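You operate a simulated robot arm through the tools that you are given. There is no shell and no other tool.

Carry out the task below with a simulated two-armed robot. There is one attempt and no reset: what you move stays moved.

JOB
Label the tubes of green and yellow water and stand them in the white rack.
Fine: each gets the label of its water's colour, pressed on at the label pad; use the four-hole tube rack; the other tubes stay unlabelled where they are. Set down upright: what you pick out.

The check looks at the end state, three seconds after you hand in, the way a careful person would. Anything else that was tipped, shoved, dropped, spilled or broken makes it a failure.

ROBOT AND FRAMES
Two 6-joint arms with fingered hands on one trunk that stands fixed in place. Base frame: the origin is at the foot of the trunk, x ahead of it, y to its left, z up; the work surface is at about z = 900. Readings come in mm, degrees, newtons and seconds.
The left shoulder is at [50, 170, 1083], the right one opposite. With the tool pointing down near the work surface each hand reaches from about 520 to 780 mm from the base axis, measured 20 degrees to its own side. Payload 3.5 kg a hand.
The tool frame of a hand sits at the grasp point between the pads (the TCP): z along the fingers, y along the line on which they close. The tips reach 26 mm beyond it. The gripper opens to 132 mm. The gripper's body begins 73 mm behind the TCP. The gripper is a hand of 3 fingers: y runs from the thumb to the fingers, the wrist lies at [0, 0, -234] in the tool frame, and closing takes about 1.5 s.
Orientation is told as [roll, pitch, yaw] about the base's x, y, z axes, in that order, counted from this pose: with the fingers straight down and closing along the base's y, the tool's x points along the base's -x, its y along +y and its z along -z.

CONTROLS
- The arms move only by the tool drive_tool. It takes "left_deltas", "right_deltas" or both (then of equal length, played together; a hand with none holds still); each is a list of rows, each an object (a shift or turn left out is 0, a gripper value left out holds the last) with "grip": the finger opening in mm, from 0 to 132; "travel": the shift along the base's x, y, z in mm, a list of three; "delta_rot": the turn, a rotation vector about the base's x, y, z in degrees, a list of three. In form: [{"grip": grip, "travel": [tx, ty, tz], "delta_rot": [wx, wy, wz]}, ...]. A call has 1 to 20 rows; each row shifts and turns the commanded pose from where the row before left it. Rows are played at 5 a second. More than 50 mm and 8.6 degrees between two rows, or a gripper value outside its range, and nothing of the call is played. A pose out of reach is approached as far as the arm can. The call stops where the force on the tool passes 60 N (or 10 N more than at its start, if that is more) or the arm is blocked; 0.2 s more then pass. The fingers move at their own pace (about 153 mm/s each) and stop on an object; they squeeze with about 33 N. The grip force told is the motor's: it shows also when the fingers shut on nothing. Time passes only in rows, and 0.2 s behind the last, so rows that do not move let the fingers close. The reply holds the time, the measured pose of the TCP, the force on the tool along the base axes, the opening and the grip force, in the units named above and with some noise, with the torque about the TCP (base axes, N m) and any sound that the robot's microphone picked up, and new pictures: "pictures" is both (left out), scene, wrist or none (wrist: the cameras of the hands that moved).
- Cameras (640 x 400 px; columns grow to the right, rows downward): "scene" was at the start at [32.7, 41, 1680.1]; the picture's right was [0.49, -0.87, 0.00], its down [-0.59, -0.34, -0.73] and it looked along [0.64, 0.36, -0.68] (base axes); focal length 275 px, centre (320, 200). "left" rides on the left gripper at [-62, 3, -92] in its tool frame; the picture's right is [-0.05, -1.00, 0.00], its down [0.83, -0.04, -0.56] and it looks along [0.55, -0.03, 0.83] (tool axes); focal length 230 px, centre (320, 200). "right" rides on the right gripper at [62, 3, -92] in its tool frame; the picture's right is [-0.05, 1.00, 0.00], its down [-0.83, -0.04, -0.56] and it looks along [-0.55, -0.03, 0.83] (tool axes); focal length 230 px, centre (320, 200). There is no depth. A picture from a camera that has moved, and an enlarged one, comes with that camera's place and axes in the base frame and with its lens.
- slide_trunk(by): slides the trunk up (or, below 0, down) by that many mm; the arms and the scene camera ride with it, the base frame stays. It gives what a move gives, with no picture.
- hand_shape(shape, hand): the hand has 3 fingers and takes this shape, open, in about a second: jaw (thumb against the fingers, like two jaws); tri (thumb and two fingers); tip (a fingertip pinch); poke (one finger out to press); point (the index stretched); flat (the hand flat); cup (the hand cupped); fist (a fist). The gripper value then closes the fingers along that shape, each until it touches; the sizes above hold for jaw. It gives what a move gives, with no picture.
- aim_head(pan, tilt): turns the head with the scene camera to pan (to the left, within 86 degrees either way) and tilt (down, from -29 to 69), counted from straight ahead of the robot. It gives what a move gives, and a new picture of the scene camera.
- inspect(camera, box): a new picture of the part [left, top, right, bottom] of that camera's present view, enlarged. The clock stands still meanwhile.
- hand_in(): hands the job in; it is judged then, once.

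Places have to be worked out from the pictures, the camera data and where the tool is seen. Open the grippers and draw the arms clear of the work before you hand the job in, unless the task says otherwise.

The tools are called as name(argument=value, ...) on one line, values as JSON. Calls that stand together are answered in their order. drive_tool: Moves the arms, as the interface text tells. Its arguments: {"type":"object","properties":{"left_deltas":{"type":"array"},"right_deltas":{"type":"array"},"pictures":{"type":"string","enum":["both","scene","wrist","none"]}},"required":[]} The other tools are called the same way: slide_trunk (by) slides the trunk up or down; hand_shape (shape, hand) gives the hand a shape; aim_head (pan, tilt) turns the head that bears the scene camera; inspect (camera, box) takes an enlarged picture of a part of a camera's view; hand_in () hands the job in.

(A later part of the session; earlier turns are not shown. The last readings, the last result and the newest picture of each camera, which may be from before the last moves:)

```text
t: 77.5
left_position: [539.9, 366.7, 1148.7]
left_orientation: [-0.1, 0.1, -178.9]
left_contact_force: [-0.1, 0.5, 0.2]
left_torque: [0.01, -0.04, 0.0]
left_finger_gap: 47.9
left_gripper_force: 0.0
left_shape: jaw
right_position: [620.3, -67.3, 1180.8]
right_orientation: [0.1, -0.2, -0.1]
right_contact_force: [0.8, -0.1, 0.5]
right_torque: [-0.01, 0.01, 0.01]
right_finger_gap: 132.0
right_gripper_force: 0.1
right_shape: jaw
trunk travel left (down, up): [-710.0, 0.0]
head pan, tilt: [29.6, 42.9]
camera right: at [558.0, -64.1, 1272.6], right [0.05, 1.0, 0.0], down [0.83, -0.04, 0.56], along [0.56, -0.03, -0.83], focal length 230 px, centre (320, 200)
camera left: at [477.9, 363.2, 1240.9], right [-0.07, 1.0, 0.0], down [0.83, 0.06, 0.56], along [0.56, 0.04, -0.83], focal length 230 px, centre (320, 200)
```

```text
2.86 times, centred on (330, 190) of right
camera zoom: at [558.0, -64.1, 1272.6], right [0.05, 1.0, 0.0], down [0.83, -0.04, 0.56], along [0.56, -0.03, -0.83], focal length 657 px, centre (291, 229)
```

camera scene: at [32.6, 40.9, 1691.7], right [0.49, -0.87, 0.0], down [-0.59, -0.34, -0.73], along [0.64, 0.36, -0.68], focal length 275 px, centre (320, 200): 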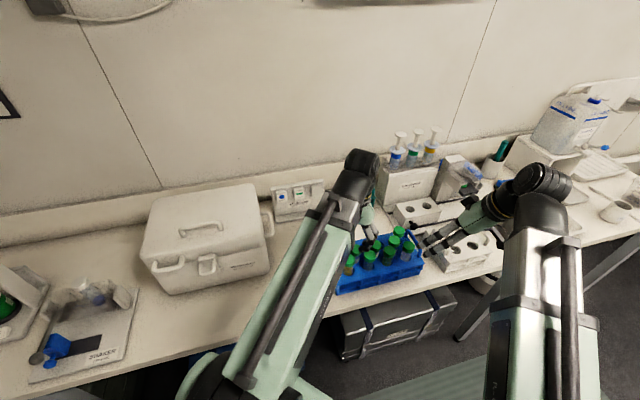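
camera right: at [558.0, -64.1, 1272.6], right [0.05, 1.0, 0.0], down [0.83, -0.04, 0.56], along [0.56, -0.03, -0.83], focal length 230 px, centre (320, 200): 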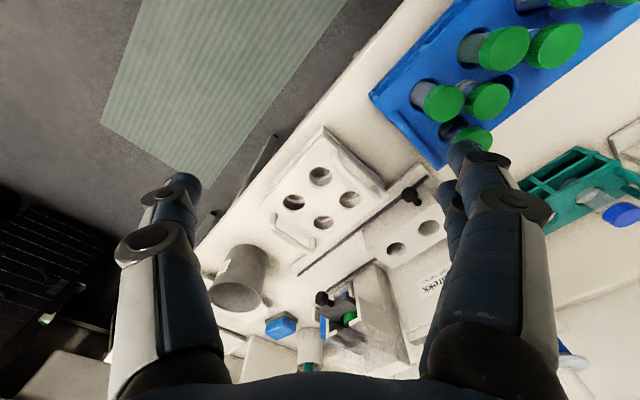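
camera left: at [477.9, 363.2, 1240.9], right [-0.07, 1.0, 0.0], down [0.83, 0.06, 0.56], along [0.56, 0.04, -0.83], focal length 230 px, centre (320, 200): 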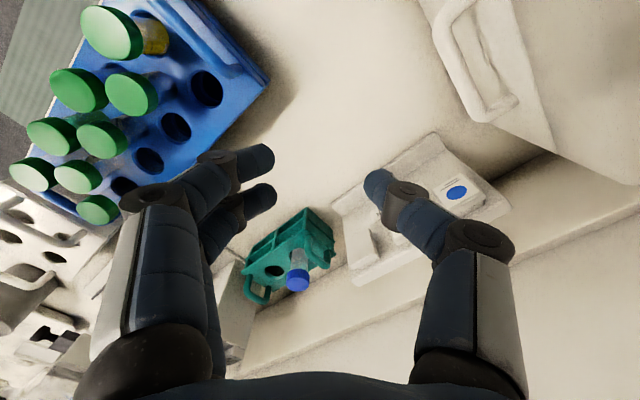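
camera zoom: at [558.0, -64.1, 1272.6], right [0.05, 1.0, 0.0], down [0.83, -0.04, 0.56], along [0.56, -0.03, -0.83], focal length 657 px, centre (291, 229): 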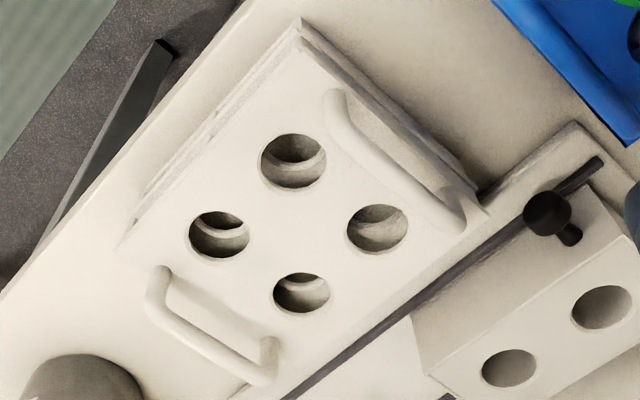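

The white rack's holes come out at about hA(721,−71), hB(766,−26), hC(766,−117), hD(811,−72) with the top at z≈961–966. I'll move the left hand further away and rotate the right hand toward yaw 180° (thumb on the handle side) in free air.

drive_tool(left_deltas=[{"travel": [-20, 28, 10]}, {"travel": [-25, 28, 10]}, {"travel": [-25, 28, 10]}, {"travel": [-25, 28, 5]}, {}, {}, {}, {}, {}, {}, {}, {}], right_deltas=[{"grip": 48, "delta_rot": [0, 0, 8.3]}, {"delta_rot": [0, 0, 8.3]}, {"delta_rot": [0, 0, 8.3]}, {"delta_rot": [0, 0, 8.3]}, {"delta_rot": [0, 0, 8.3]}, {"delta_rot": [0, 0, 8.3]}, {"delta_rot": [0, 0, 8.3]}, {"delta_rot": [0, 0, 8.3]}, {"delta_rot": [0, 0, 8.3]}, {"delta_rot": [0, 0, 8.3]}, {"delta_rot": [0, 0, 8.3]}, {"delta_rot": [0, 0, 8.3]}], pictures="none")

drive_tool(right_deltas=[{"delta_rot": [0, 0, 8]}, {"delta_rot": [0, 0, 8]}, {"delta_rot": [0, 0, 8]}, {"delta_rot": [0, 0, 8]}, {"delta_rot": [0, 0, 8]}, {"delta_rot": [0, 0, 8]}, {"delta_rot": [0, 0, 8]}, {"delta_rot": [0, 0, 8]}, {"delta_rot": [0, 0, 8]}, {"delta_rot": [0, 0, 8]}], pictures="wrist")

```text
t: 80.1
left_position: [443.2, 479.5, 1182.5]
left_orientation: [-0.2, 0.1, -178.9]
left_contact_force: [0.1, -0.3, -1.2]
left_torque: [0.04, 0.0, -0.03]
left_finger_gap: 47.6
left_gripper_force: 0.1
left_shape: jaw
right_position: [618.2, -58.5, 1179.8]
right_orientation: [0.0, -0.2, 93.6]
right_contact_force: [0.4, -0.8, -0.6]
right_torque: [-0.03, -0.03, -0.01]
right_finger_gap: 48.4
right_gripper_force: 0.1
right_shape: jaw
right hand out of reach, approached as far as the arm can: row 12
trunk travel left (down, up): [-710.0, 0.0]
head pan, tilt: [29.6, 42.9]
```

```text
t: 82.3
left_position: [442.8, 480.0, 1183.2]
left_orientation: [-0.2, 0.1, -178.9]
left_contact_force: [-0.7, 0.2, 0.3]
left_torque: [0.01, 0.0, 0.0]
left_finger_gap: 47.8
left_gripper_force: 0.0
left_shape: jaw
right_position: [617.4, -58.4, 1181.1]
right_orientation: [0.0, -0.2, 93.5]
right_contact_force: [0.4, 0.2, 0.9]
right_torque: [0.01, -0.02, 0.01]
right_finger_gap: 48.8
right_gripper_force: 0.1
right_shape: jaw
right hand out of reach, approached as far as the arm can: row 1, 2, 3, 4, 5, 6, 7, 8, 9, 10
trunk travel left (down, up): [-710.0, 0.0]
head pan, tilt: [29.6, 42.9]
camera right: at [618.3, -120.4, 1273.0], right [-1.0, -0.01, 0.0], down [-0.01, 0.83, 0.56], along [0.0, 0.56, -0.83], focal length 230 px, centre (320, 200)
```

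right: 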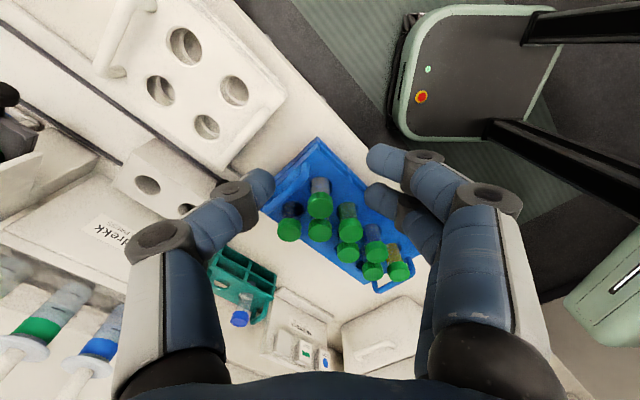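

The right wrist has the same yaw range as the left (maximum about +82° relative to its radial direction), so I must go the other way round to −180°. Rotating in free air.

drive_tool(right_deltas=[{"delta_rot": [0, 0, -8.4]}, {"delta_rot": [0, 0, -8.4]}, {"delta_rot": [0, 0, -8.4]}, {"delta_rot": [0, 0, -8.4]}, {"delta_rot": [0, 0, -8.4]}, {"delta_rot": [0, 0, -8.4]}, {"delta_rot": [0, 0, -8.4]}, {"delta_rot": [0, 0, -8.4]}, {"delta_rot": [0, 0, -8.4]}, {"delta_rot": [0, 0, -8.4]}, {"delta_rot": [0, 0, -8.4]}, {"delta_rot": [0, 0, -8.4]}, {"delta_rot": [0, 0, -8.4]}, {"delta_rot": [0, 0, -8.4]}, {"delta_rot": [0, 0, -8.4]}, {"delta_rot": [0, 0, -8.4]}, {"delta_rot": [0, 0, -8.4]}, {"delta_rot": [0, 0, -8.4]}, {"delta_rot": [0, 0, -8.4]}, {"delta_rot": [0, 0, -8.4]}], pictures="none")

drive_tool(right_deltas=[{"delta_rot": [0, 0, -8.4]}, {"delta_rot": [0, 0, -8.4]}, {"delta_rot": [0, 0, -8.4]}, {"delta_rot": [0, 0, -8.4]}, {"delta_rot": [0, 0, -8.4]}, {"delta_rot": [0, 0, -8.4]}, {"delta_rot": [0, 0, -8.4]}, {"delta_rot": [0, 0, -8.4]}, {"delta_rot": [0, 0, -8.4]}, {"delta_rot": [0, 0, -8.4]}, {"delta_rot": [0, 0, -8.4]}, {"delta_rot": [0, 0, -8.4]}, {"delta_rot": [0, 0, -4.7]}], pictures="wrist")

```text
t: 86.5
left_position: [443.1, 479.6, 1184.5]
left_orientation: [-0.3, 0.1, -178.8]
left_contact_force: [-0.5, 0.1, 0.0]
left_torque: [0.0, -0.01, -0.01]
left_finger_gap: 47.7
left_gripper_force: 0.1
left_shape: jaw
right_position: [617.5, -58.9, 1181.0]
right_orientation: [-0.1, -0.2, -74.5]
right_contact_force: [-0.7, 0.8, 0.3]
right_torque: [-0.01, 0.02, -0.04]
right_finger_gap: 48.4
right_gripper_force: 0.0
right_shape: jaw
trunk travel left (down, up): [-710.0, 0.0]
head pan, tilt: [29.6, 42.9]
```

```text
t: 89.3
left_position: [443.0, 479.7, 1181.9]
left_orientation: [-0.2, 0.1, -178.9]
left_contact_force: [-0.2, -0.4, -0.9]
left_torque: [-0.03, -0.01, 0.02]
left_finger_gap: 47.6
left_gripper_force: 0.0
left_shape: jaw
right_position: [618.2, -59.5, 1179.8]
right_orientation: [0.0, -0.2, 179.9]
right_contact_force: [-0.4, -0.1, -0.4]
right_torque: [0.03, -0.03, 0.03]
right_finger_gap: 48.6
right_gripper_force: 0.1
right_shape: jaw
trunk travel left (down, up): [-710.0, 0.0]
head pan, tilt: [29.6, 42.9]
camera right: at [679.5, -62.0, 1272.6], right [-0.05, -1.0, 0.0], down [-0.83, 0.04, 0.56], along [-0.56, 0.03, -0.83], focal length 230 px, centre (320, 200)
```

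right: 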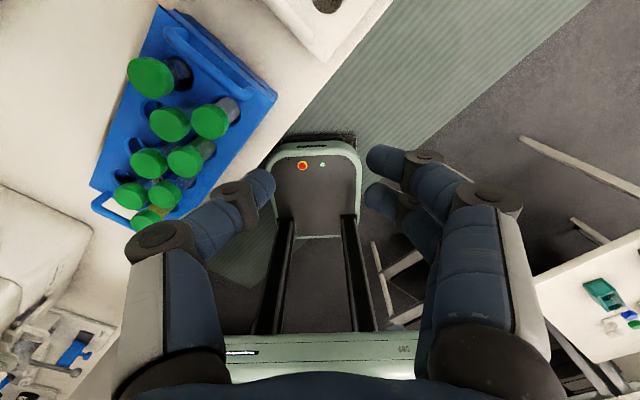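

Right hand is at yaw −180° with the thumb on the +y side. Now I'll tilt 15° outward and travel to above the yellow tube.

drive_tool(right_deltas=[{"delta_rot": [0, -5, 0]}, {"delta_rot": [0, -5, 0]}, {"delta_rot": [0, -5, 0]}, {"travel": [-19, 36, -5]}, {"travel": [-19, 36, -5]}, {"travel": [-19, 36, -5]}, {"travel": [-19, 36, -5]}], pictures="none")

drive_tool(right_deltas=[{"travel": [-19, 36, -5]}, {"travel": [-19, 36, -5]}, {"travel": [-15, 28, -10]}, {}], pictures="both")

inspect(camera="right", box=[200, 60, 440, 220])

```text
t: 90.9
left_position: [442.0, 480.1, 1182.6]
left_orientation: [-0.2, 0.1, -178.9]
left_contact_force: [0.0, 0.3, 0.5]
left_torque: [-0.01, -0.02, -0.01]
left_finger_gap: 47.7
left_gripper_force: 0.0
left_shape: jaw
right_position: [539.9, 87.2, 1160.1]
right_orientation: [0.0, 14.9, 180.0]
right_contact_force: [1.0, 1.1, -0.4]
right_torque: [-0.04, -0.01, -0.01]
right_finger_gap: 48.4
right_gripper_force: 0.0
right_shape: jaw
trunk travel left (down, up): [-710.0, 0.0]
head pan, tilt: [29.6, 42.9]
```

```text
t: 91.9
left_position: [443.4, 479.7, 1183.6]
left_orientation: [-0.1, 0.1, -179.0]
left_contact_force: [-0.7, 0.9, 0.9]
left_torque: [0.02, -0.02, -0.01]
left_finger_gap: 47.8
left_gripper_force: 0.0
left_shape: jaw
right_position: [487.5, 186.3, 1139.4]
right_orientation: [-0.1, 14.8, -180.0]
right_contact_force: [-0.2, 0.1, 0.1]
right_torque: [0.01, 0.02, -0.03]
right_finger_gap: 48.4
right_gripper_force: 0.2
right_shape: jaw
trunk travel left (down, up): [-710.0, 0.0]
head pan, tilt: [29.6, 42.9]
camera scene: at [32.8, 40.6, 1691.7], right [0.49, -0.87, 0.0], down [-0.59, -0.34, -0.73], along [0.64, 0.36, -0.68], focal length 275 px, centre (320, 200)
camera right: at [523.8, 183.0, 1244.8], right [-0.05, -1.0, -0.01], down [-0.94, 0.04, 0.32], along [-0.32, 0.03, -0.95], focal length 230 px, centre (320, 200)
```

scene: 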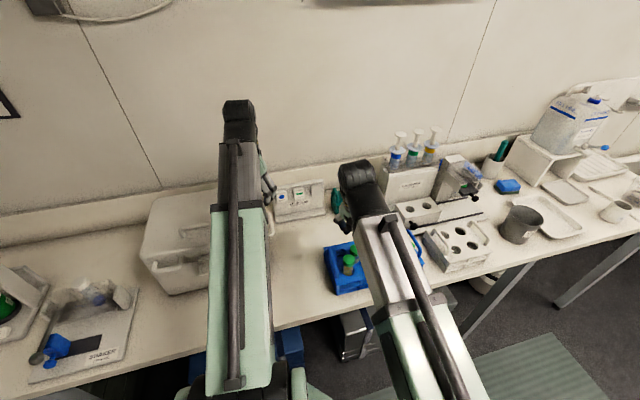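
right: 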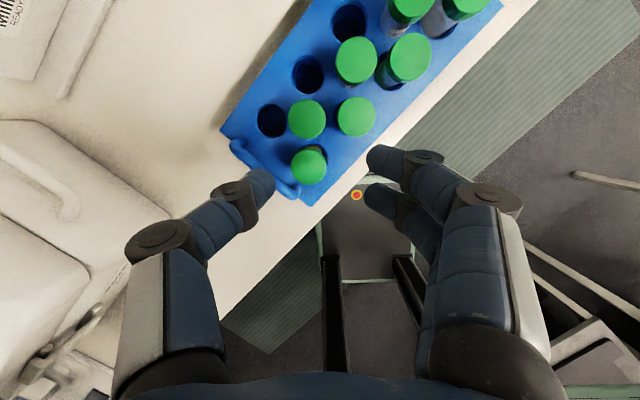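

```text
2.50 times, centred on (320, 140) of right
camera zoom: at [523.8, 183.0, 1244.8], right [-0.05, -1.0, -0.01], down [-0.94, 0.04, 0.32], along [-0.32, 0.03, -0.95], focal length 575 px, centre (320, 350)
```

zoom: 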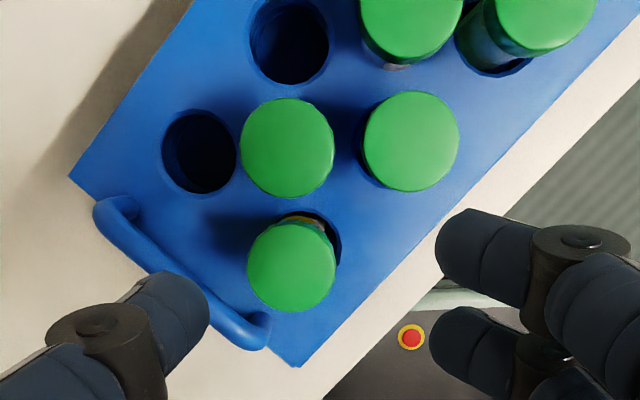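

Yellow reads (482.2,199.5). I'll centre over it and descend to just above the caps.

drive_tool(right_deltas=[{"travel": [-5, 13, -20]}, {"travel": [0, 0, -25]}, {"travel": [0, 0, -25]}, {"travel": [0, 0, -12]}, {}], pictures="wrist")

inspect(camera="right", box=[200, 80, 440, 240])

```text
t: 93.1
left_position: [443.4, 478.9, 1183.4]
left_orientation: [-0.1, 0.1, -178.9]
left_contact_force: [0.6, 0.1, -0.2]
left_torque: [0.02, 0.0, -0.02]
left_finger_gap: 47.6
left_gripper_force: 0.1
left_shape: jaw
right_position: [483.6, 199.0, 1057.6]
right_orientation: [0.1, 14.9, -179.9]
right_contact_force: [0.7, -0.4, -0.4]
right_torque: [-0.01, -0.01, 0.01]
right_finger_gap: 48.3
right_gripper_force: 0.1
right_shape: jaw
trunk travel left (down, up): [-710.0, 0.0]
head pan, tilt: [29.6, 42.9]
camera right: at [519.2, 195.0, 1163.1], right [-0.05, -1.0, -0.01], down [-0.95, 0.04, 0.32], along [-0.32, 0.03, -0.95], focal length 230 px, centre (320, 200)
```

right: 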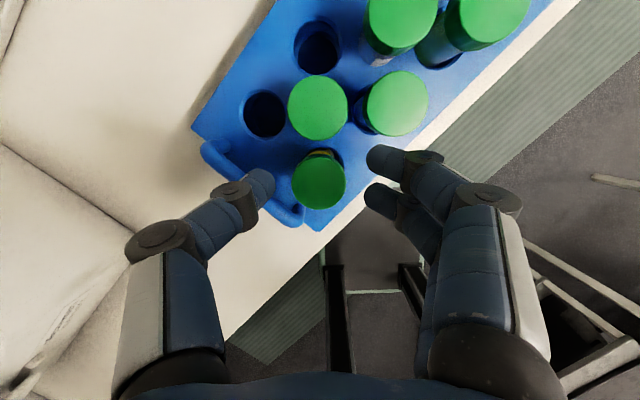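

```text
2.50 times, centred on (320, 160) of right
camera zoom: at [519.2, 195.0, 1163.1], right [-0.05, -1.0, -0.01], down [-0.95, 0.04, 0.32], along [-0.32, 0.03, -0.95], focal length 575 px, centre (320, 300)
```

zoom: 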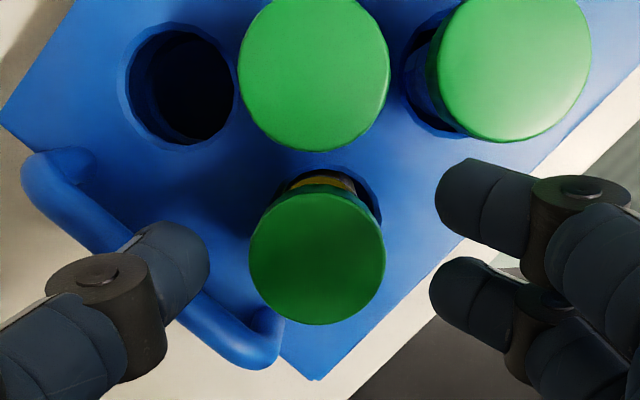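

Centred ((481,199.8) vs hand (482.5,199)). Descending to grasp height.

drive_tool(right_deltas=[{"travel": [-0.5, 0.5, -15]}, {"travel": [0, 0, -15]}, {"travel": [0, 0, -10]}, {"travel": [0, 0, -5]}, {}], pictures="wrist")

inspect(camera="right", box=[200, 100, 440, 260])

```text
t: 94.3
left_position: [443.9, 480.1, 1183.2]
left_orientation: [-0.3, 0.1, -178.9]
left_contact_force: [-0.3, -0.4, -0.3]
left_torque: [0.01, -0.02, 0.01]
left_finger_gap: 47.7
left_gripper_force: 0.0
left_shape: jaw
right_position: [483.4, 199.6, 1013.4]
right_orientation: [0.0, 14.7, -180.1]
right_contact_force: [0.0, -0.5, -1.1]
right_torque: [0.0, 0.02, 0.01]
right_finger_gap: 48.6
right_gripper_force: 0.1
right_shape: jaw
trunk travel left (down, up): [-710.0, 0.0]
head pan, tilt: [29.6, 42.9]
camera right: at [518.9, 195.8, 1118.6], right [-0.05, -1.0, -0.01], down [-0.95, 0.04, 0.32], along [-0.32, 0.03, -0.95], focal length 230 px, centre (320, 200)
```

right: 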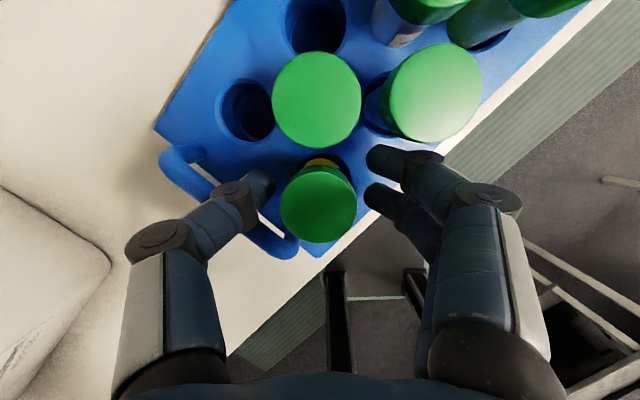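

```text
2.50 times, centred on (320, 180) of right
camera zoom: at [518.9, 195.8, 1118.6], right [-0.05, -1.0, -0.01], down [-0.95, 0.04, 0.32], along [-0.32, 0.03, -0.95], focal length 575 px, centre (320, 250)
```

zoom: 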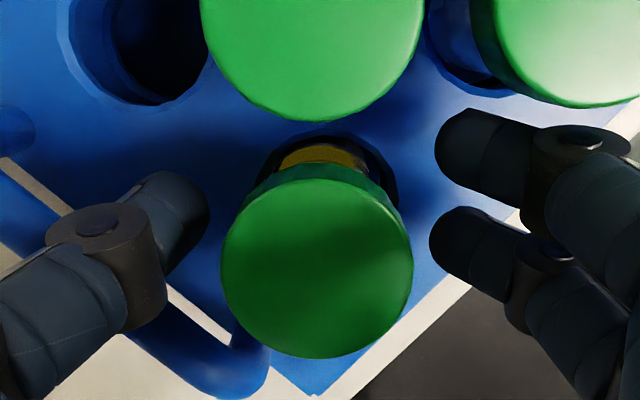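

Centred on the cap with clear fingers and no force. Closing.

drive_tool(right_deltas=[{"travel": [0, 0, -1.5]}, {"grip": 0}, {}, {}, {}, {}, {}, {}, {}, {}], pictures="wrist")

inspect(camera="right", box=[200, 100, 440, 260])

```text
t: 96.5
left_position: [442.3, 479.5, 1181.4]
left_orientation: [-0.2, 0.1, -179.0]
left_contact_force: [-0.2, 0.4, 0.6]
left_torque: [-0.02, 0.0, 0.01]
left_finger_gap: 47.7
left_gripper_force: 0.2
left_shape: jaw
right_position: [483.9, 198.3, 1012.0]
right_orientation: [0.0, 14.8, -179.9]
right_contact_force: [0.2, -0.7, 0.1]
right_torque: [0.0, 0.09, 0.01]
right_finger_gap: 15.7
right_gripper_force: 33.0
right_shape: jaw
trunk travel left (down, up): [-710.0, 0.0]
head pan, tilt: [29.6, 42.9]
camera right: at [518.8, 195.9, 1117.1], right [-0.05, -1.0, -0.01], down [-0.95, 0.04, 0.32], along [-0.32, 0.03, -0.95], focal length 230 px, centre (320, 200)
```

right: 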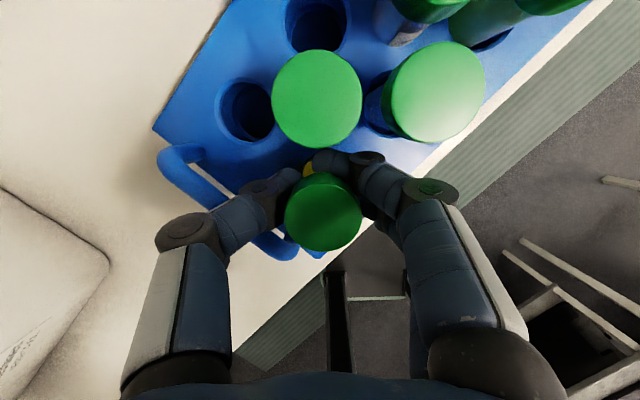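

```text
2.50 times, centred on (320, 180) of right
camera zoom: at [518.8, 195.9, 1117.1], right [-0.05, -1.0, -0.01], down [-0.95, 0.04, 0.32], along [-0.32, 0.03, -0.95], focal length 575 px, centre (320, 250)
```

zoom: 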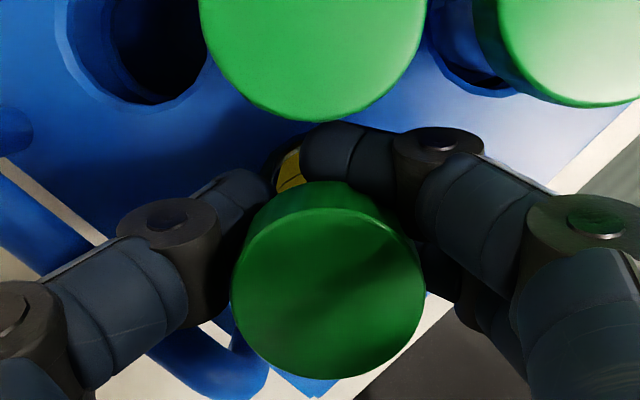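

Gripped (33 N). The cap shifted slightly as the tube settled in the fingers. I'll lift slowly and watch its tilt.

drive_tool(right_deltas=[{"travel": [0, 0, 8]}, {"travel": [0, 0, 12]}, {"travel": [0, 0, 15]}, {"travel": [0, 0, 15]}, {}], pictures="wrist")

inspect(camera="right", box=[200, 80, 440, 240])

inspect(camera="scene", box=[315, 205, 435, 290])

```text
t: 97.7
left_position: [443.4, 479.2, 1182.4]
left_orientation: [-0.1, 0.1, -179.0]
left_contact_force: [-0.5, -0.9, 0.0]
left_torque: [0.0, -0.02, -0.01]
left_finger_gap: 47.9
left_gripper_force: 0.2
left_shape: jaw
right_position: [483.2, 197.5, 1061.7]
right_orientation: [-0.1, 14.7, -180.1]
right_contact_force: [-0.2, -0.5, -0.5]
right_torque: [0.0, 0.09, 0.0]
right_finger_gap: 16.0
right_gripper_force: 33.4
right_shape: jaw
trunk travel left (down, up): [-710.0, 0.0]
head pan, tilt: [29.6, 42.9]
camera right: at [519.1, 195.9, 1167.6], right [-0.05, -1.0, -0.01], down [-0.95, 0.04, 0.32], along [-0.32, 0.03, -0.95], focal length 230 px, centre (320, 200)
```

right: 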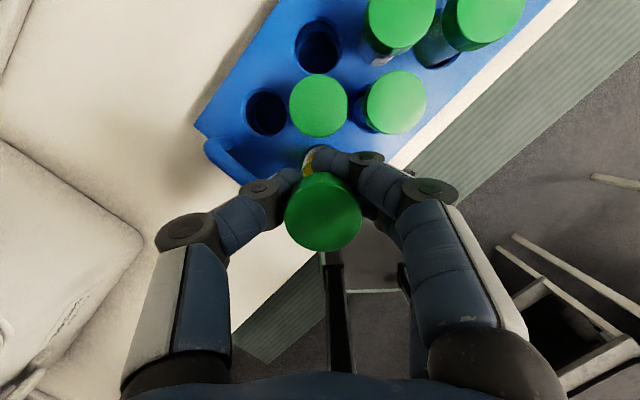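

```text
2.50 times, centred on (320, 160) of right
camera zoom: at [519.1, 195.9, 1167.6], right [-0.05, -1.0, -0.01], down [-0.95, 0.04, 0.32], along [-0.32, 0.03, -0.95], focal length 575 px, centre (320, 300)
```

zoom: 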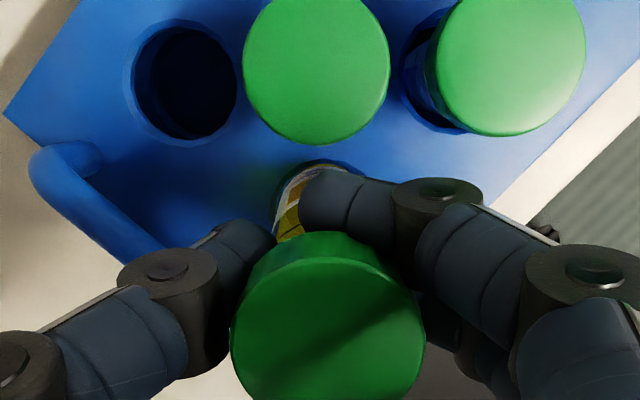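

```text
4.71 times, centred on (375, 248) of scene
camera zoom: at [32.7, 41.1, 1691.7], right [0.49, -0.87, 0.0], down [-0.59, -0.34, -0.73], along [0.64, 0.36, -0.68], focal length 1294 px, centre (61, -24)
```

zoom: 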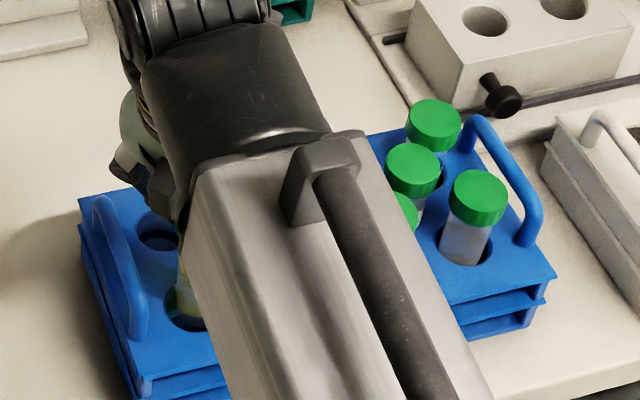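

There's a small side torque while the tube is still in the hole. Lifting it fully out and then checking its orientation.

drive_tool(right_deltas=[{"travel": [0, 0, 15]}, {"travel": [0, 0, 20]}, {"travel": [0, 0, 20]}, {"travel": [0, 0, 20]}, {}], pictures="wrist")

inspect(camera="right", box=[200, 80, 440, 260])

inspect(camera="left", box=[0, 0, 640, 400])

```text
t: 98.9
left_position: [442.7, 479.8, 1183.2]
left_orientation: [-0.2, 0.0, -178.9]
left_contact_force: [-1.0, 0.2, 0.3]
left_torque: [0.0, -0.03, 0.0]
left_finger_gap: 47.7
left_gripper_force: 0.1
left_shape: jaw
right_position: [482.7, 199.2, 1137.3]
right_orientation: [-0.1, 14.8, -180.0]
right_contact_force: [1.9, 0.2, -1.1]
right_torque: [0.01, -0.03, 0.0]
right_finger_gap: 15.4
right_gripper_force: 33.1
right_shape: jaw
trunk travel left (down, up): [-710.0, 0.0]
head pan, tilt: [29.6, 42.9]
camera right: at [518.4, 195.4, 1242.0], right [-0.05, -1.0, -0.01], down [-0.95, 0.04, 0.32], along [-0.32, 0.03, -0.95], focal length 230 px, centre (320, 200)
```

right: 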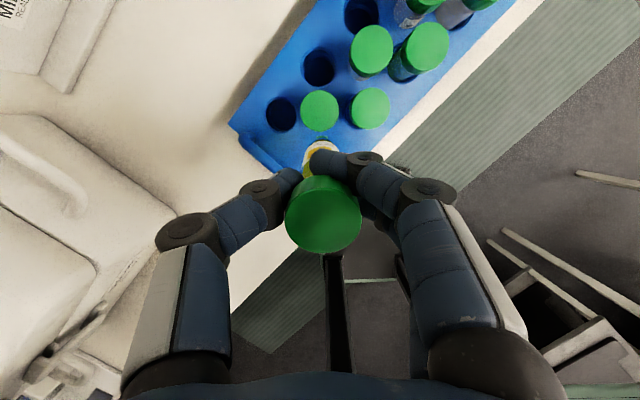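

```text
2.22 times, centred on (320, 170) of right
camera zoom: at [518.4, 195.4, 1242.0], right [-0.05, -1.0, -0.01], down [-0.95, 0.04, 0.32], along [-0.32, 0.03, -0.95], focal length 511 px, centre (320, 267)
```

zoom: 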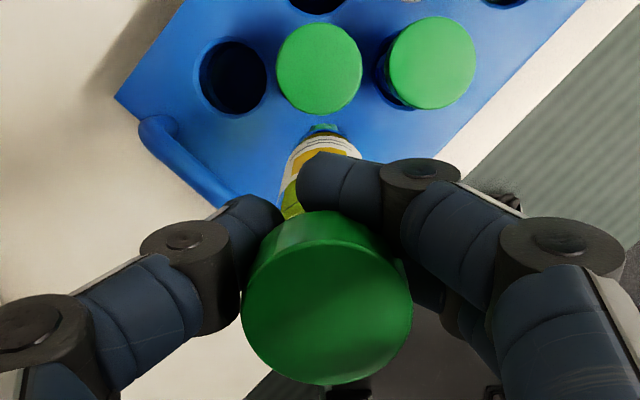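

```text
1.00 times, centred on (320, 200) of left (not enlarged: the box is as wide or as high as the picture)
camera zoom: at [382.1, 474.9, 1275.1], right [-0.07, 1.0, 0.0], down [0.83, 0.06, 0.56], along [0.56, 0.04, -0.83], focal length 230 px, centre (320, 200)
```

zoom: 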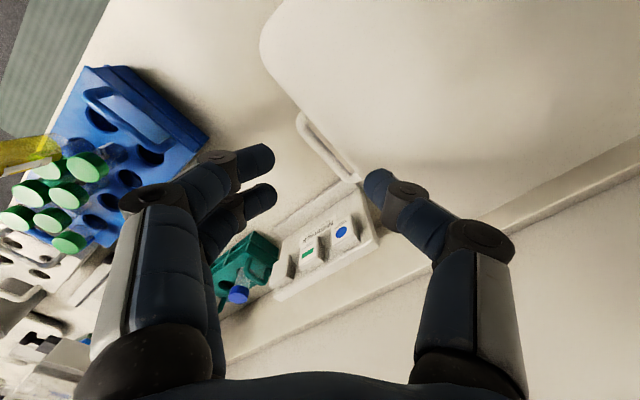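

The label with its yellow patch is clearly on the tube (facing +x), but outside the hole the tube has rotated to lean with the hand. I'll measure its lean from the left camera.

inspect(camera="left", box=[0, 100, 160, 220])

inspect(camera="right", box=[270, 120, 370, 200])

```text
3.33 times, centred on (80, 160) of left
camera zoom: at [382.1, 474.9, 1275.1], right [-0.07, 1.0, 0.0], down [0.83, 0.06, 0.56], along [0.56, 0.04, -0.83], focal length 767 px, centre (1120, 333)
```

zoom: 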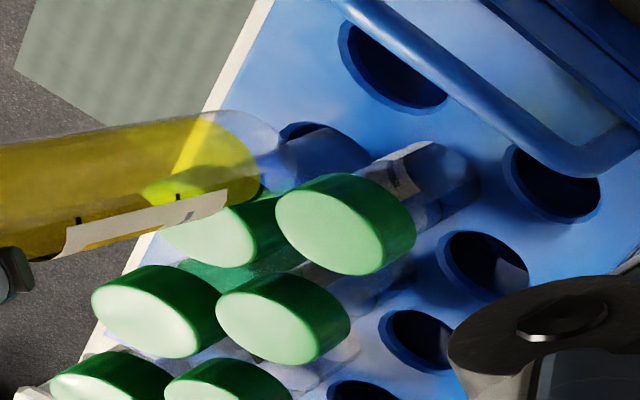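

```text
5.00 times, centred on (320, 160) of right
camera zoom: at [518.4, 195.4, 1242.0], right [-0.05, -1.0, -0.01], down [-0.95, 0.04, 0.32], along [-0.32, 0.03, -0.95], focal length 1150 px, centre (320, 400)
```

zoom: 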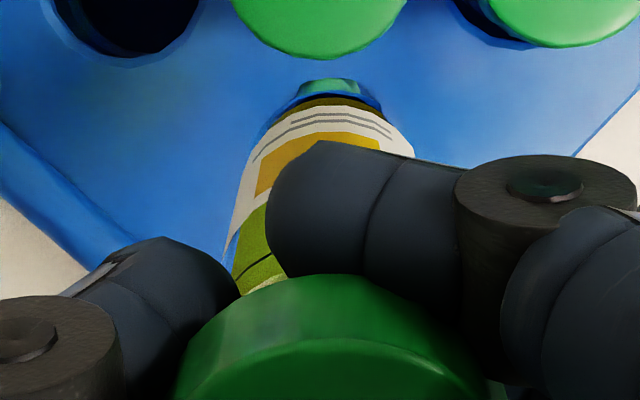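

The label sits neatly mid-tube. The tube leans about 10.5° (bottom toward +x) while the hand leans 14.8°, so uprighting the hand by 10.5° makes the tube vertical. I'll do that while rising, then travel above the caps toward the white rack's near side.

drive_tool(right_deltas=[{"travel": [0, 0, 10], "delta_rot": [0, 3.5, 0]}, {"travel": [0, 0, 10], "delta_rot": [0, 3.5, 0]}, {"travel": [0, 0, 10], "delta_rot": [0, 3.5, 0]}, {}], pictures="wrist")

inspect(camera="left", box=[0, 60, 160, 180])

inspect(camera="right", box=[220, 80, 420, 240])

```text
t: 99.9
left_position: [443.7, 479.7, 1183.3]
left_orientation: [-0.2, 0.2, -178.9]
left_contact_force: [-0.4, -1.0, -0.4]
left_torque: [0.02, 0.03, 0.01]
left_finger_gap: 47.8
left_gripper_force: 0.1
left_shape: jaw
right_position: [483.0, 198.7, 1167.2]
right_orientation: [0.0, 4.2, -179.9]
right_contact_force: [0.3, 0.2, -0.3]
right_torque: [0.02, 0.04, 0.0]
right_finger_gap: 15.1
right_gripper_force: 33.3
right_shape: jaw
trunk travel left (down, up): [-710.0, 0.0]
head pan, tilt: [29.6, 42.9]
camera right: at [537.4, 195.8, 1263.8], right [-0.05, -1.0, 0.0], down [-0.87, 0.04, 0.49], along [-0.49, 0.03, -0.87], focal length 230 px, centre (320, 200)
```

right: 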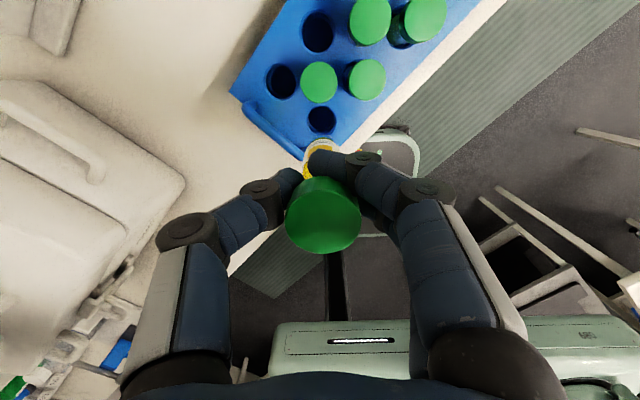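

```text
3.33 times, centred on (80, 120) of left
camera zoom: at [382.0, 474.9, 1275.2], right [-0.07, 1.0, 0.0], down [0.83, 0.06, 0.56], along [0.56, 0.04, -0.83], focal length 767 px, centre (1120, 467)
```

zoom: 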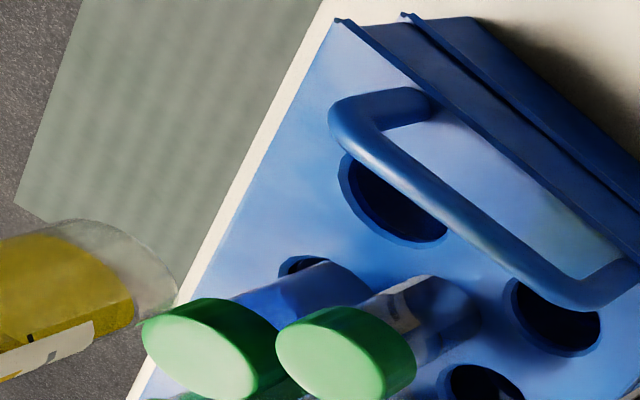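

```text
2.50 times, centred on (320, 160) of right
camera zoom: at [537.4, 195.8, 1263.8], right [-0.05, -1.0, 0.0], down [-0.87, 0.04, 0.49], along [-0.49, 0.03, -0.87], focal length 575 px, centre (320, 300)
```

zoom: 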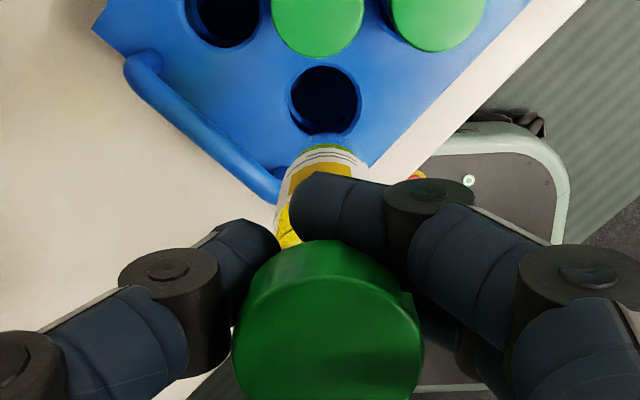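

The tube is now vertical in the hand (axis about 5 mm toward −x from the TCP). I'll carry it above the caps to the near side of the white rack.

drive_tool(right_deltas=[{"travel": [15, -38, 0]}, {"travel": [15, -38, 0]}, {"travel": [15, -38, 0]}, {"travel": [17, -38, 0]}, {"travel": [18, -38, 0]}, {"travel": [18, -38, -5]}, {"travel": [18, -38, -10]}, {"travel": [18, -30, -12]}], pictures="both")

```text
t: 101.7
left_position: [443.6, 479.5, 1182.8]
left_orientation: [-0.3, 0.1, -179.0]
left_contact_force: [-0.8, 0.4, -0.1]
left_torque: [0.0, -0.01, 0.02]
left_finger_gap: 47.4
left_gripper_force: 0.1
left_shape: jaw
right_position: [617.3, -96.9, 1140.4]
right_orientation: [-0.1, 4.3, -179.9]
right_contact_force: [-0.7, 0.4, 0.0]
right_torque: [0.02, 0.0, -0.03]
right_finger_gap: 15.2
right_gripper_force: 32.6
right_shape: jaw
trunk travel left (down, up): [-710.0, 0.0]
head pan, tilt: [29.6, 42.9]
camera scene: at [33.1, 40.6, 1691.7], right [0.49, -0.87, 0.0], down [-0.59, -0.34, -0.73], along [0.64, 0.36, -0.68], focal length 275 px, centre (320, 200)
camera right: at [672.4, -100.0, 1236.8], right [-0.05, -1.0, 0.0], down [-0.87, 0.04, 0.49], along [-0.49, 0.03, -0.87], focal length 230 px, centre (320, 200)
```

scene: 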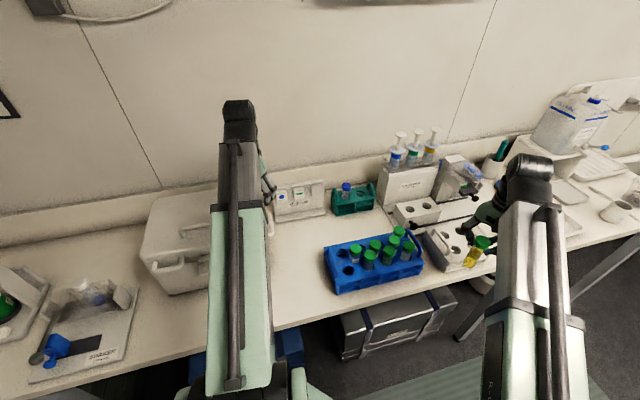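
right: 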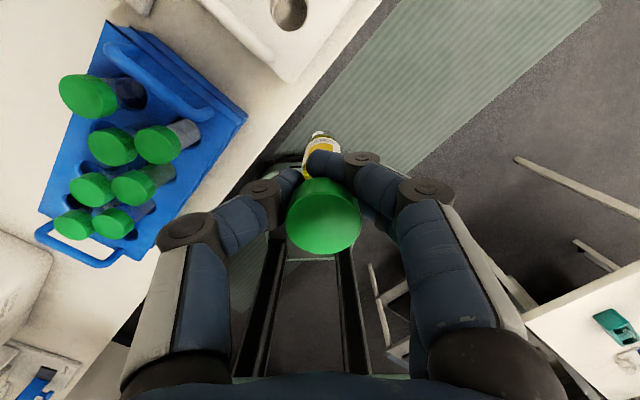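

The scene camera sees both the tube and the white rack well. I'll zoom for hole positions and the tube's verticality.

inspect(camera="scene", box=[415, 210, 505, 280])

inspect(camera="right", box=[240, 0, 400, 120])

```text
5.71 times, centred on (460, 245) of scene
camera zoom: at [33.1, 40.6, 1691.7], right [0.49, -0.87, 0.0], down [-0.59, -0.34, -0.73], along [0.64, 0.36, -0.68], focal length 1572 px, centre (-480, -57)
```

zoom: 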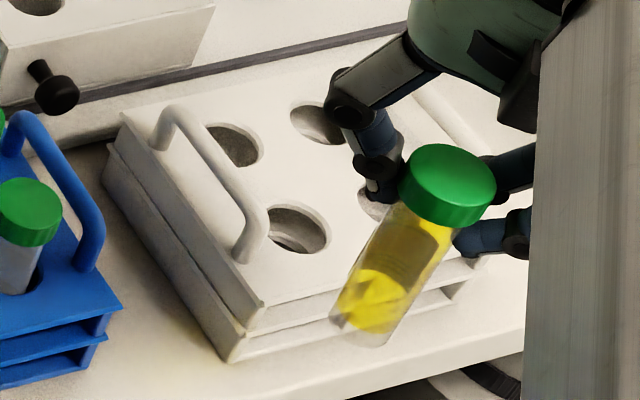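

```text
3.33 times, centred on (320, 60) of right
camera zoom: at [672.4, -100.0, 1236.8], right [-0.05, -1.0, 0.0], down [-0.87, 0.04, 0.49], along [-0.49, 0.03, -0.87], focal length 767 px, centre (320, 667)
```

zoom: 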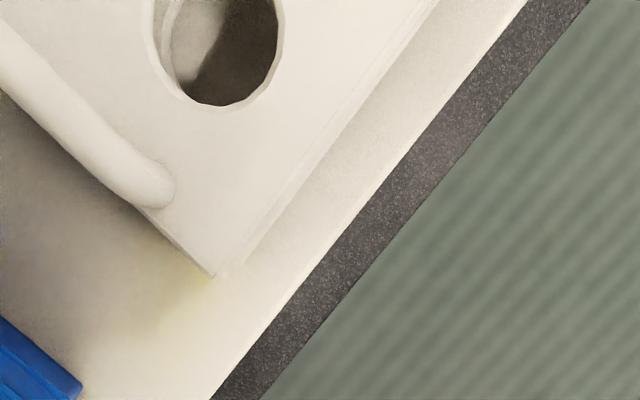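

inspect(camera="right", box=[240, 110, 400, 270])

inspect(camera="scene", box=[450, 225, 500, 275])

```text
2.50 times, centred on (320, 190) of right
camera zoom: at [672.4, -100.0, 1236.8], right [-0.05, -1.0, 0.0], down [-0.87, 0.04, 0.49], along [-0.49, 0.03, -0.87], focal length 575 px, centre (320, 225)
```

zoom: 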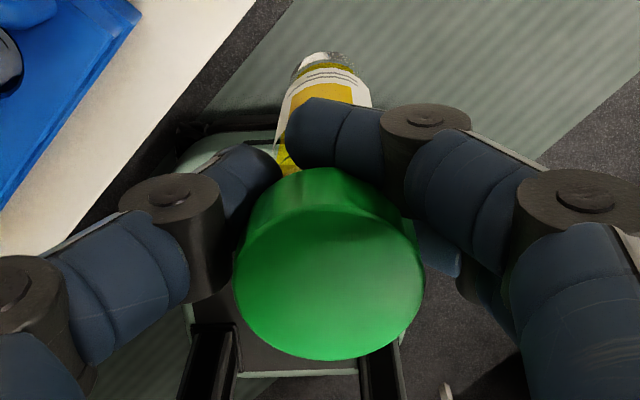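

```text
8.00 times, centred on (475, 250) of scene
camera zoom: at [33.1, 40.6, 1691.7], right [0.49, -0.87, 0.0], down [-0.59, -0.34, -0.73], along [0.64, 0.36, -0.68], focal length 2201 px, centre (-920, -200)
```

zoom: 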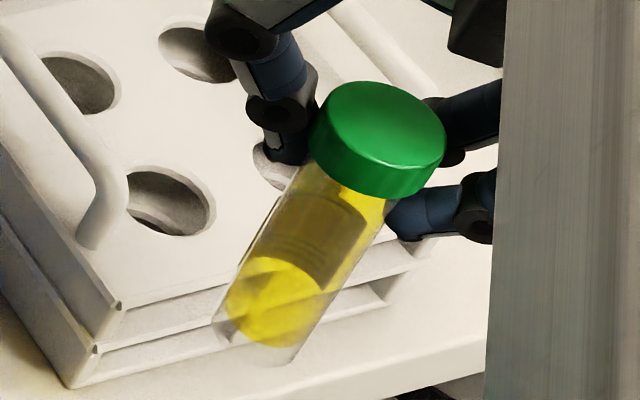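

The tube is vertical to within about 1.5°, axis about (−5.5,−2.3) from the TCP, bottom about 105 mm below. Hole hA is near (720,−73). I'll approach it from the open near side, staying clear of the handle, and hover above.

drive_tool(right_deltas=[{"travel": [16, -8, -15]}, {"travel": [17, -8, -15]}, {"travel": [23, 0, -10]}, {"travel": [22, 0, -8]}, {}], pictures="none")

drive_tool(right_deltas=[{"travel": [10, 14, 0]}, {"travel": [10, 14, 0]}, {"travel": [10, 14, 0]}, {}], pictures="both")

inspect(camera="right", box=[220, 60, 420, 220])

inspect(camera="scene", box=[420, 210, 500, 275])

```text
t: 102.9
left_position: [441.5, 480.5, 1183.0]
left_orientation: [-0.2, 0.2, -179.0]
left_contact_force: [-0.9, -0.4, -0.5]
left_torque: [-0.01, -0.01, 0.02]
left_finger_gap: 47.7
left_gripper_force: 0.1
left_shape: jaw
right_position: [695.2, -114.0, 1089.9]
right_orientation: [0.0, 4.4, -180.0]
right_contact_force: [0.2, 0.2, -0.1]
right_torque: [0.01, 0.0, 0.0]
right_finger_gap: 14.7
right_gripper_force: 32.7
right_shape: jaw
trunk travel left (down, up): [-710.0, 0.0]
head pan, tilt: [29.6, 42.9]
```

```text
t: 103.9
left_position: [442.3, 479.6, 1183.5]
left_orientation: [-0.2, 0.1, -178.9]
left_contact_force: [-0.6, 0.3, 0.5]
left_torque: [-0.01, 0.0, 0.01]
left_finger_gap: 47.6
left_gripper_force: 0.1
left_shape: jaw
right_position: [726.4, -71.6, 1091.3]
right_orientation: [0.0, 4.3, -180.0]
right_contact_force: [-0.4, -1.1, -0.5]
right_torque: [0.03, 0.0, 0.03]
right_finger_gap: 14.8
right_gripper_force: 32.9
right_shape: jaw
trunk travel left (down, up): [-710.0, 0.0]
head pan, tilt: [29.6, 42.9]
camera scene: at [32.7, 40.8, 1691.7], right [0.49, -0.87, 0.0], down [-0.59, -0.34, -0.73], along [0.64, 0.36, -0.68], focal length 275 px, centre (320, 200)
camera right: at [779.9, -74.6, 1188.6], right [-0.05, -1.0, 0.0], down [-0.87, 0.04, 0.49], along [-0.49, 0.03, -0.87], focal length 230 px, centre (320, 200)
```

scene: 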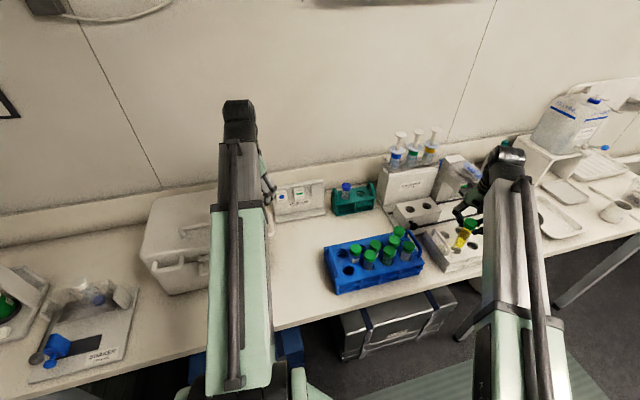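
right: 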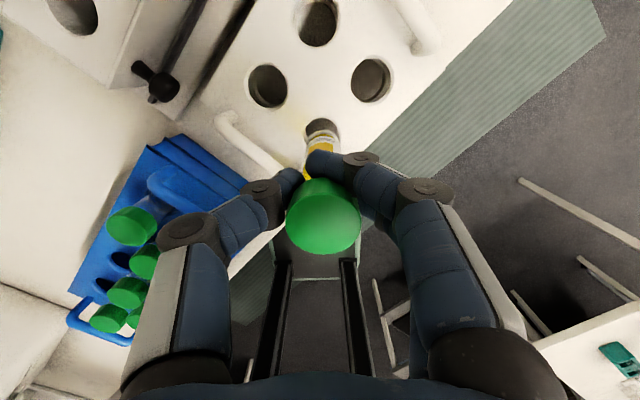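

```text
2.50 times, centred on (320, 140) of right
camera zoom: at [779.9, -74.6, 1188.6], right [-0.05, -1.0, 0.0], down [-0.87, 0.04, 0.49], along [-0.49, 0.03, -0.87], focal length 575 px, centre (320, 350)
```

zoom: 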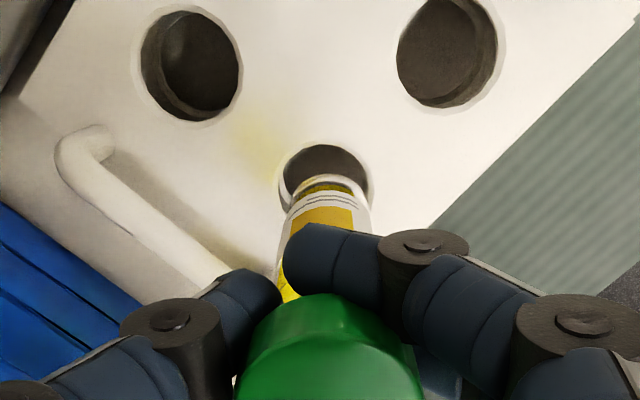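

```text
6.15 times, centred on (460, 242) of scene
camera zoom: at [32.7, 40.8, 1691.7], right [0.49, -0.87, 0.0], down [-0.59, -0.34, -0.73], along [0.64, 0.36, -0.68], focal length 1693 px, centre (-542, -62)
```

zoom: 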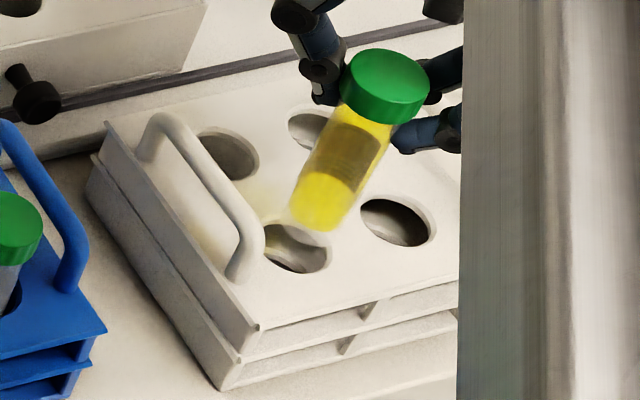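

The hover view confirms the hole at about (723,−72) with the tube bottom nearly over it (about 1–2 mm off). I'll nudge +1,+2 mm and lower slowly, watching forces.

drive_tool(right_deltas=[{"travel": [1, 2, -8]}, {"travel": [0, 0, -6]}, {}], pictures="wrist")

inspect(camera="right", box=[240, 90, 400, 210])

inspect(camera="scene", box=[430, 215, 490, 265])

```text
t: 104.7
left_position: [442.4, 479.6, 1182.7]
left_orientation: [-0.2, 0.1, -178.9]
left_contact_force: [0.4, 0.0, -0.1]
left_torque: [0.03, 0.01, -0.04]
left_finger_gap: 47.6
left_gripper_force: 0.0
left_shape: jaw
right_position: [727.1, -68.5, 1078.1]
right_orientation: [0.0, 4.4, -180.1]
right_contact_force: [-0.1, -0.1, -0.4]
right_torque: [0.03, -0.02, 0.01]
right_finger_gap: 14.6
right_gripper_force: 33.7
right_shape: jaw
trunk travel left (down, up): [-710.0, 0.0]
head pan, tilt: [29.6, 42.9]
camera right: at [780.6, -72.0, 1175.0], right [-0.05, -1.0, 0.0], down [-0.87, 0.04, 0.49], along [-0.49, 0.03, -0.87], focal length 230 px, centre (320, 200)
```

right: 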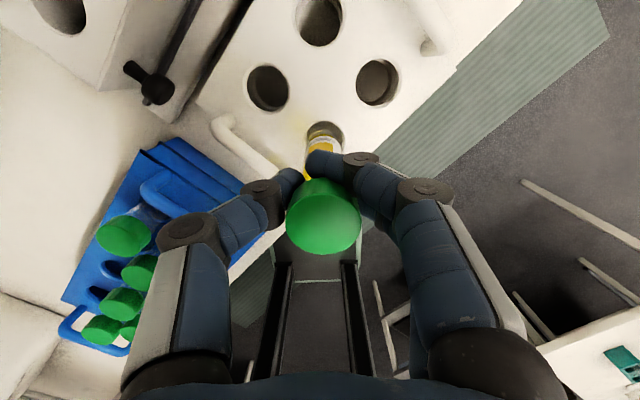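

```text
3.33 times, centred on (320, 150) of right
camera zoom: at [780.6, -72.0, 1175.0], right [-0.05, -1.0, 0.0], down [-0.87, 0.04, 0.49], along [-0.49, 0.03, -0.87], focal length 767 px, centre (320, 367)
```

zoom: 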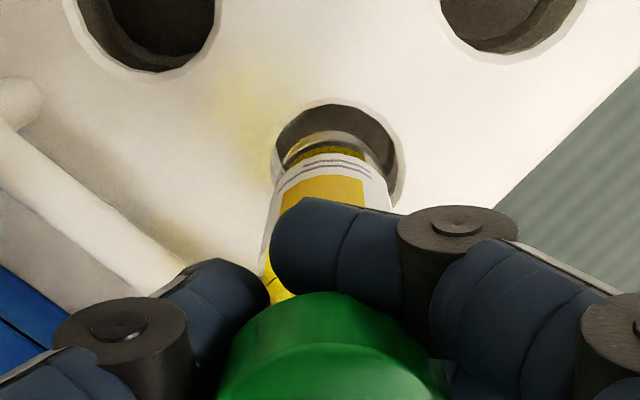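

```text
8.00 times, centred on (460, 240) of scene
camera zoom: at [32.8, 41.0, 1691.7], right [0.49, -0.87, 0.0], down [-0.59, -0.34, -0.73], along [0.64, 0.36, -0.68], focal length 2201 px, centre (-800, -120)
```

zoom: 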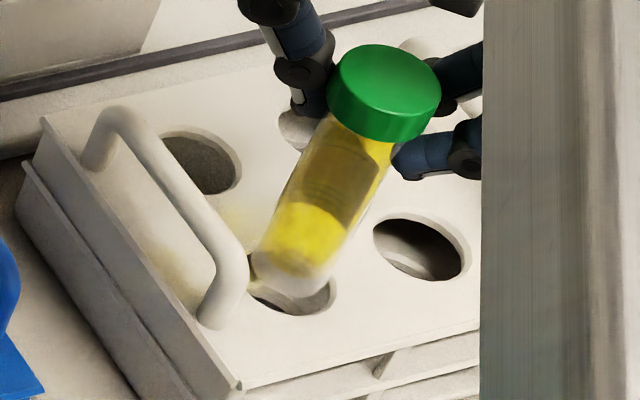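

Both views now show the tube about 2.5 mm too far to +y and slightly toward −x. Correcting (+1,−2.3), then checking again.

drive_tool(right_deltas=[{"travel": [1, -2.3, 0]}, {}], pictures="none")

inspect(camera="right", box=[240, 90, 400, 210])

inspect(camera="scene", box=[430, 215, 490, 265])

```text
t: 105.3
left_position: [443.2, 480.2, 1182.6]
left_orientation: [-0.3, 0.0, -178.9]
left_contact_force: [0.1, -0.3, 0.4]
left_torque: [-0.01, -0.03, 0.0]
left_finger_gap: 47.7
left_gripper_force: 0.1
left_shape: jaw
right_position: [727.1, -70.9, 1078.5]
right_orientation: [0.0, 4.3, -180.1]
right_contact_force: [-0.6, 0.8, -1.2]
right_torque: [0.0, -0.01, 0.0]
right_finger_gap: 14.7
right_gripper_force: 32.8
right_shape: jaw
trunk travel left (down, up): [-710.0, 0.0]
head pan, tilt: [29.6, 42.9]
```

```text
3.33 times, centred on (320, 150) of right
camera zoom: at [781.7, -74.3, 1174.9], right [-0.05, -1.0, 0.0], down [-0.87, 0.04, 0.49], along [-0.49, 0.03, -0.87], focal length 767 px, centre (320, 367)
```

zoom: 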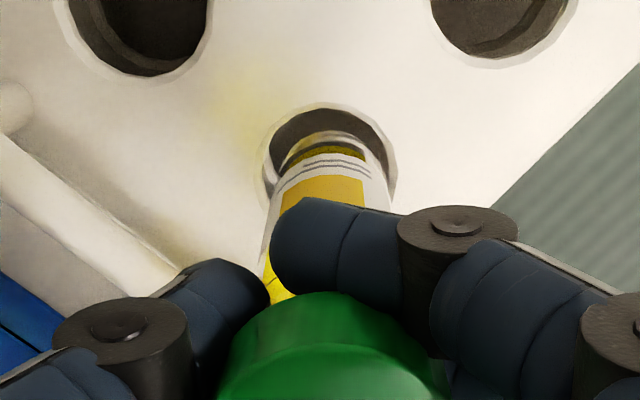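

```text
8.00 times, centred on (460, 240) of scene
camera zoom: at [32.8, 41.0, 1691.7], right [0.49, -0.87, 0.0], down [-0.59, -0.34, -0.73], along [0.64, 0.36, -0.68], focal length 2201 px, centre (-800, -120)
```

zoom: 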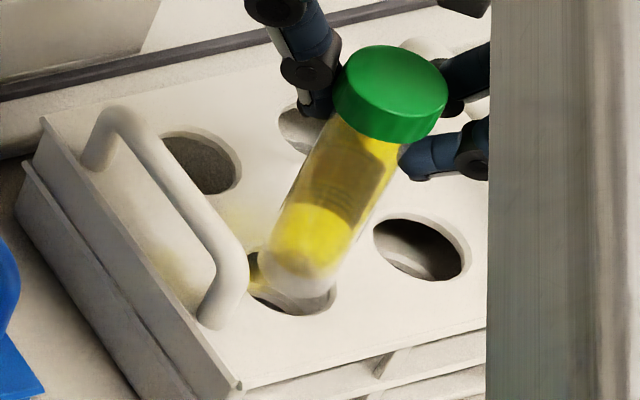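

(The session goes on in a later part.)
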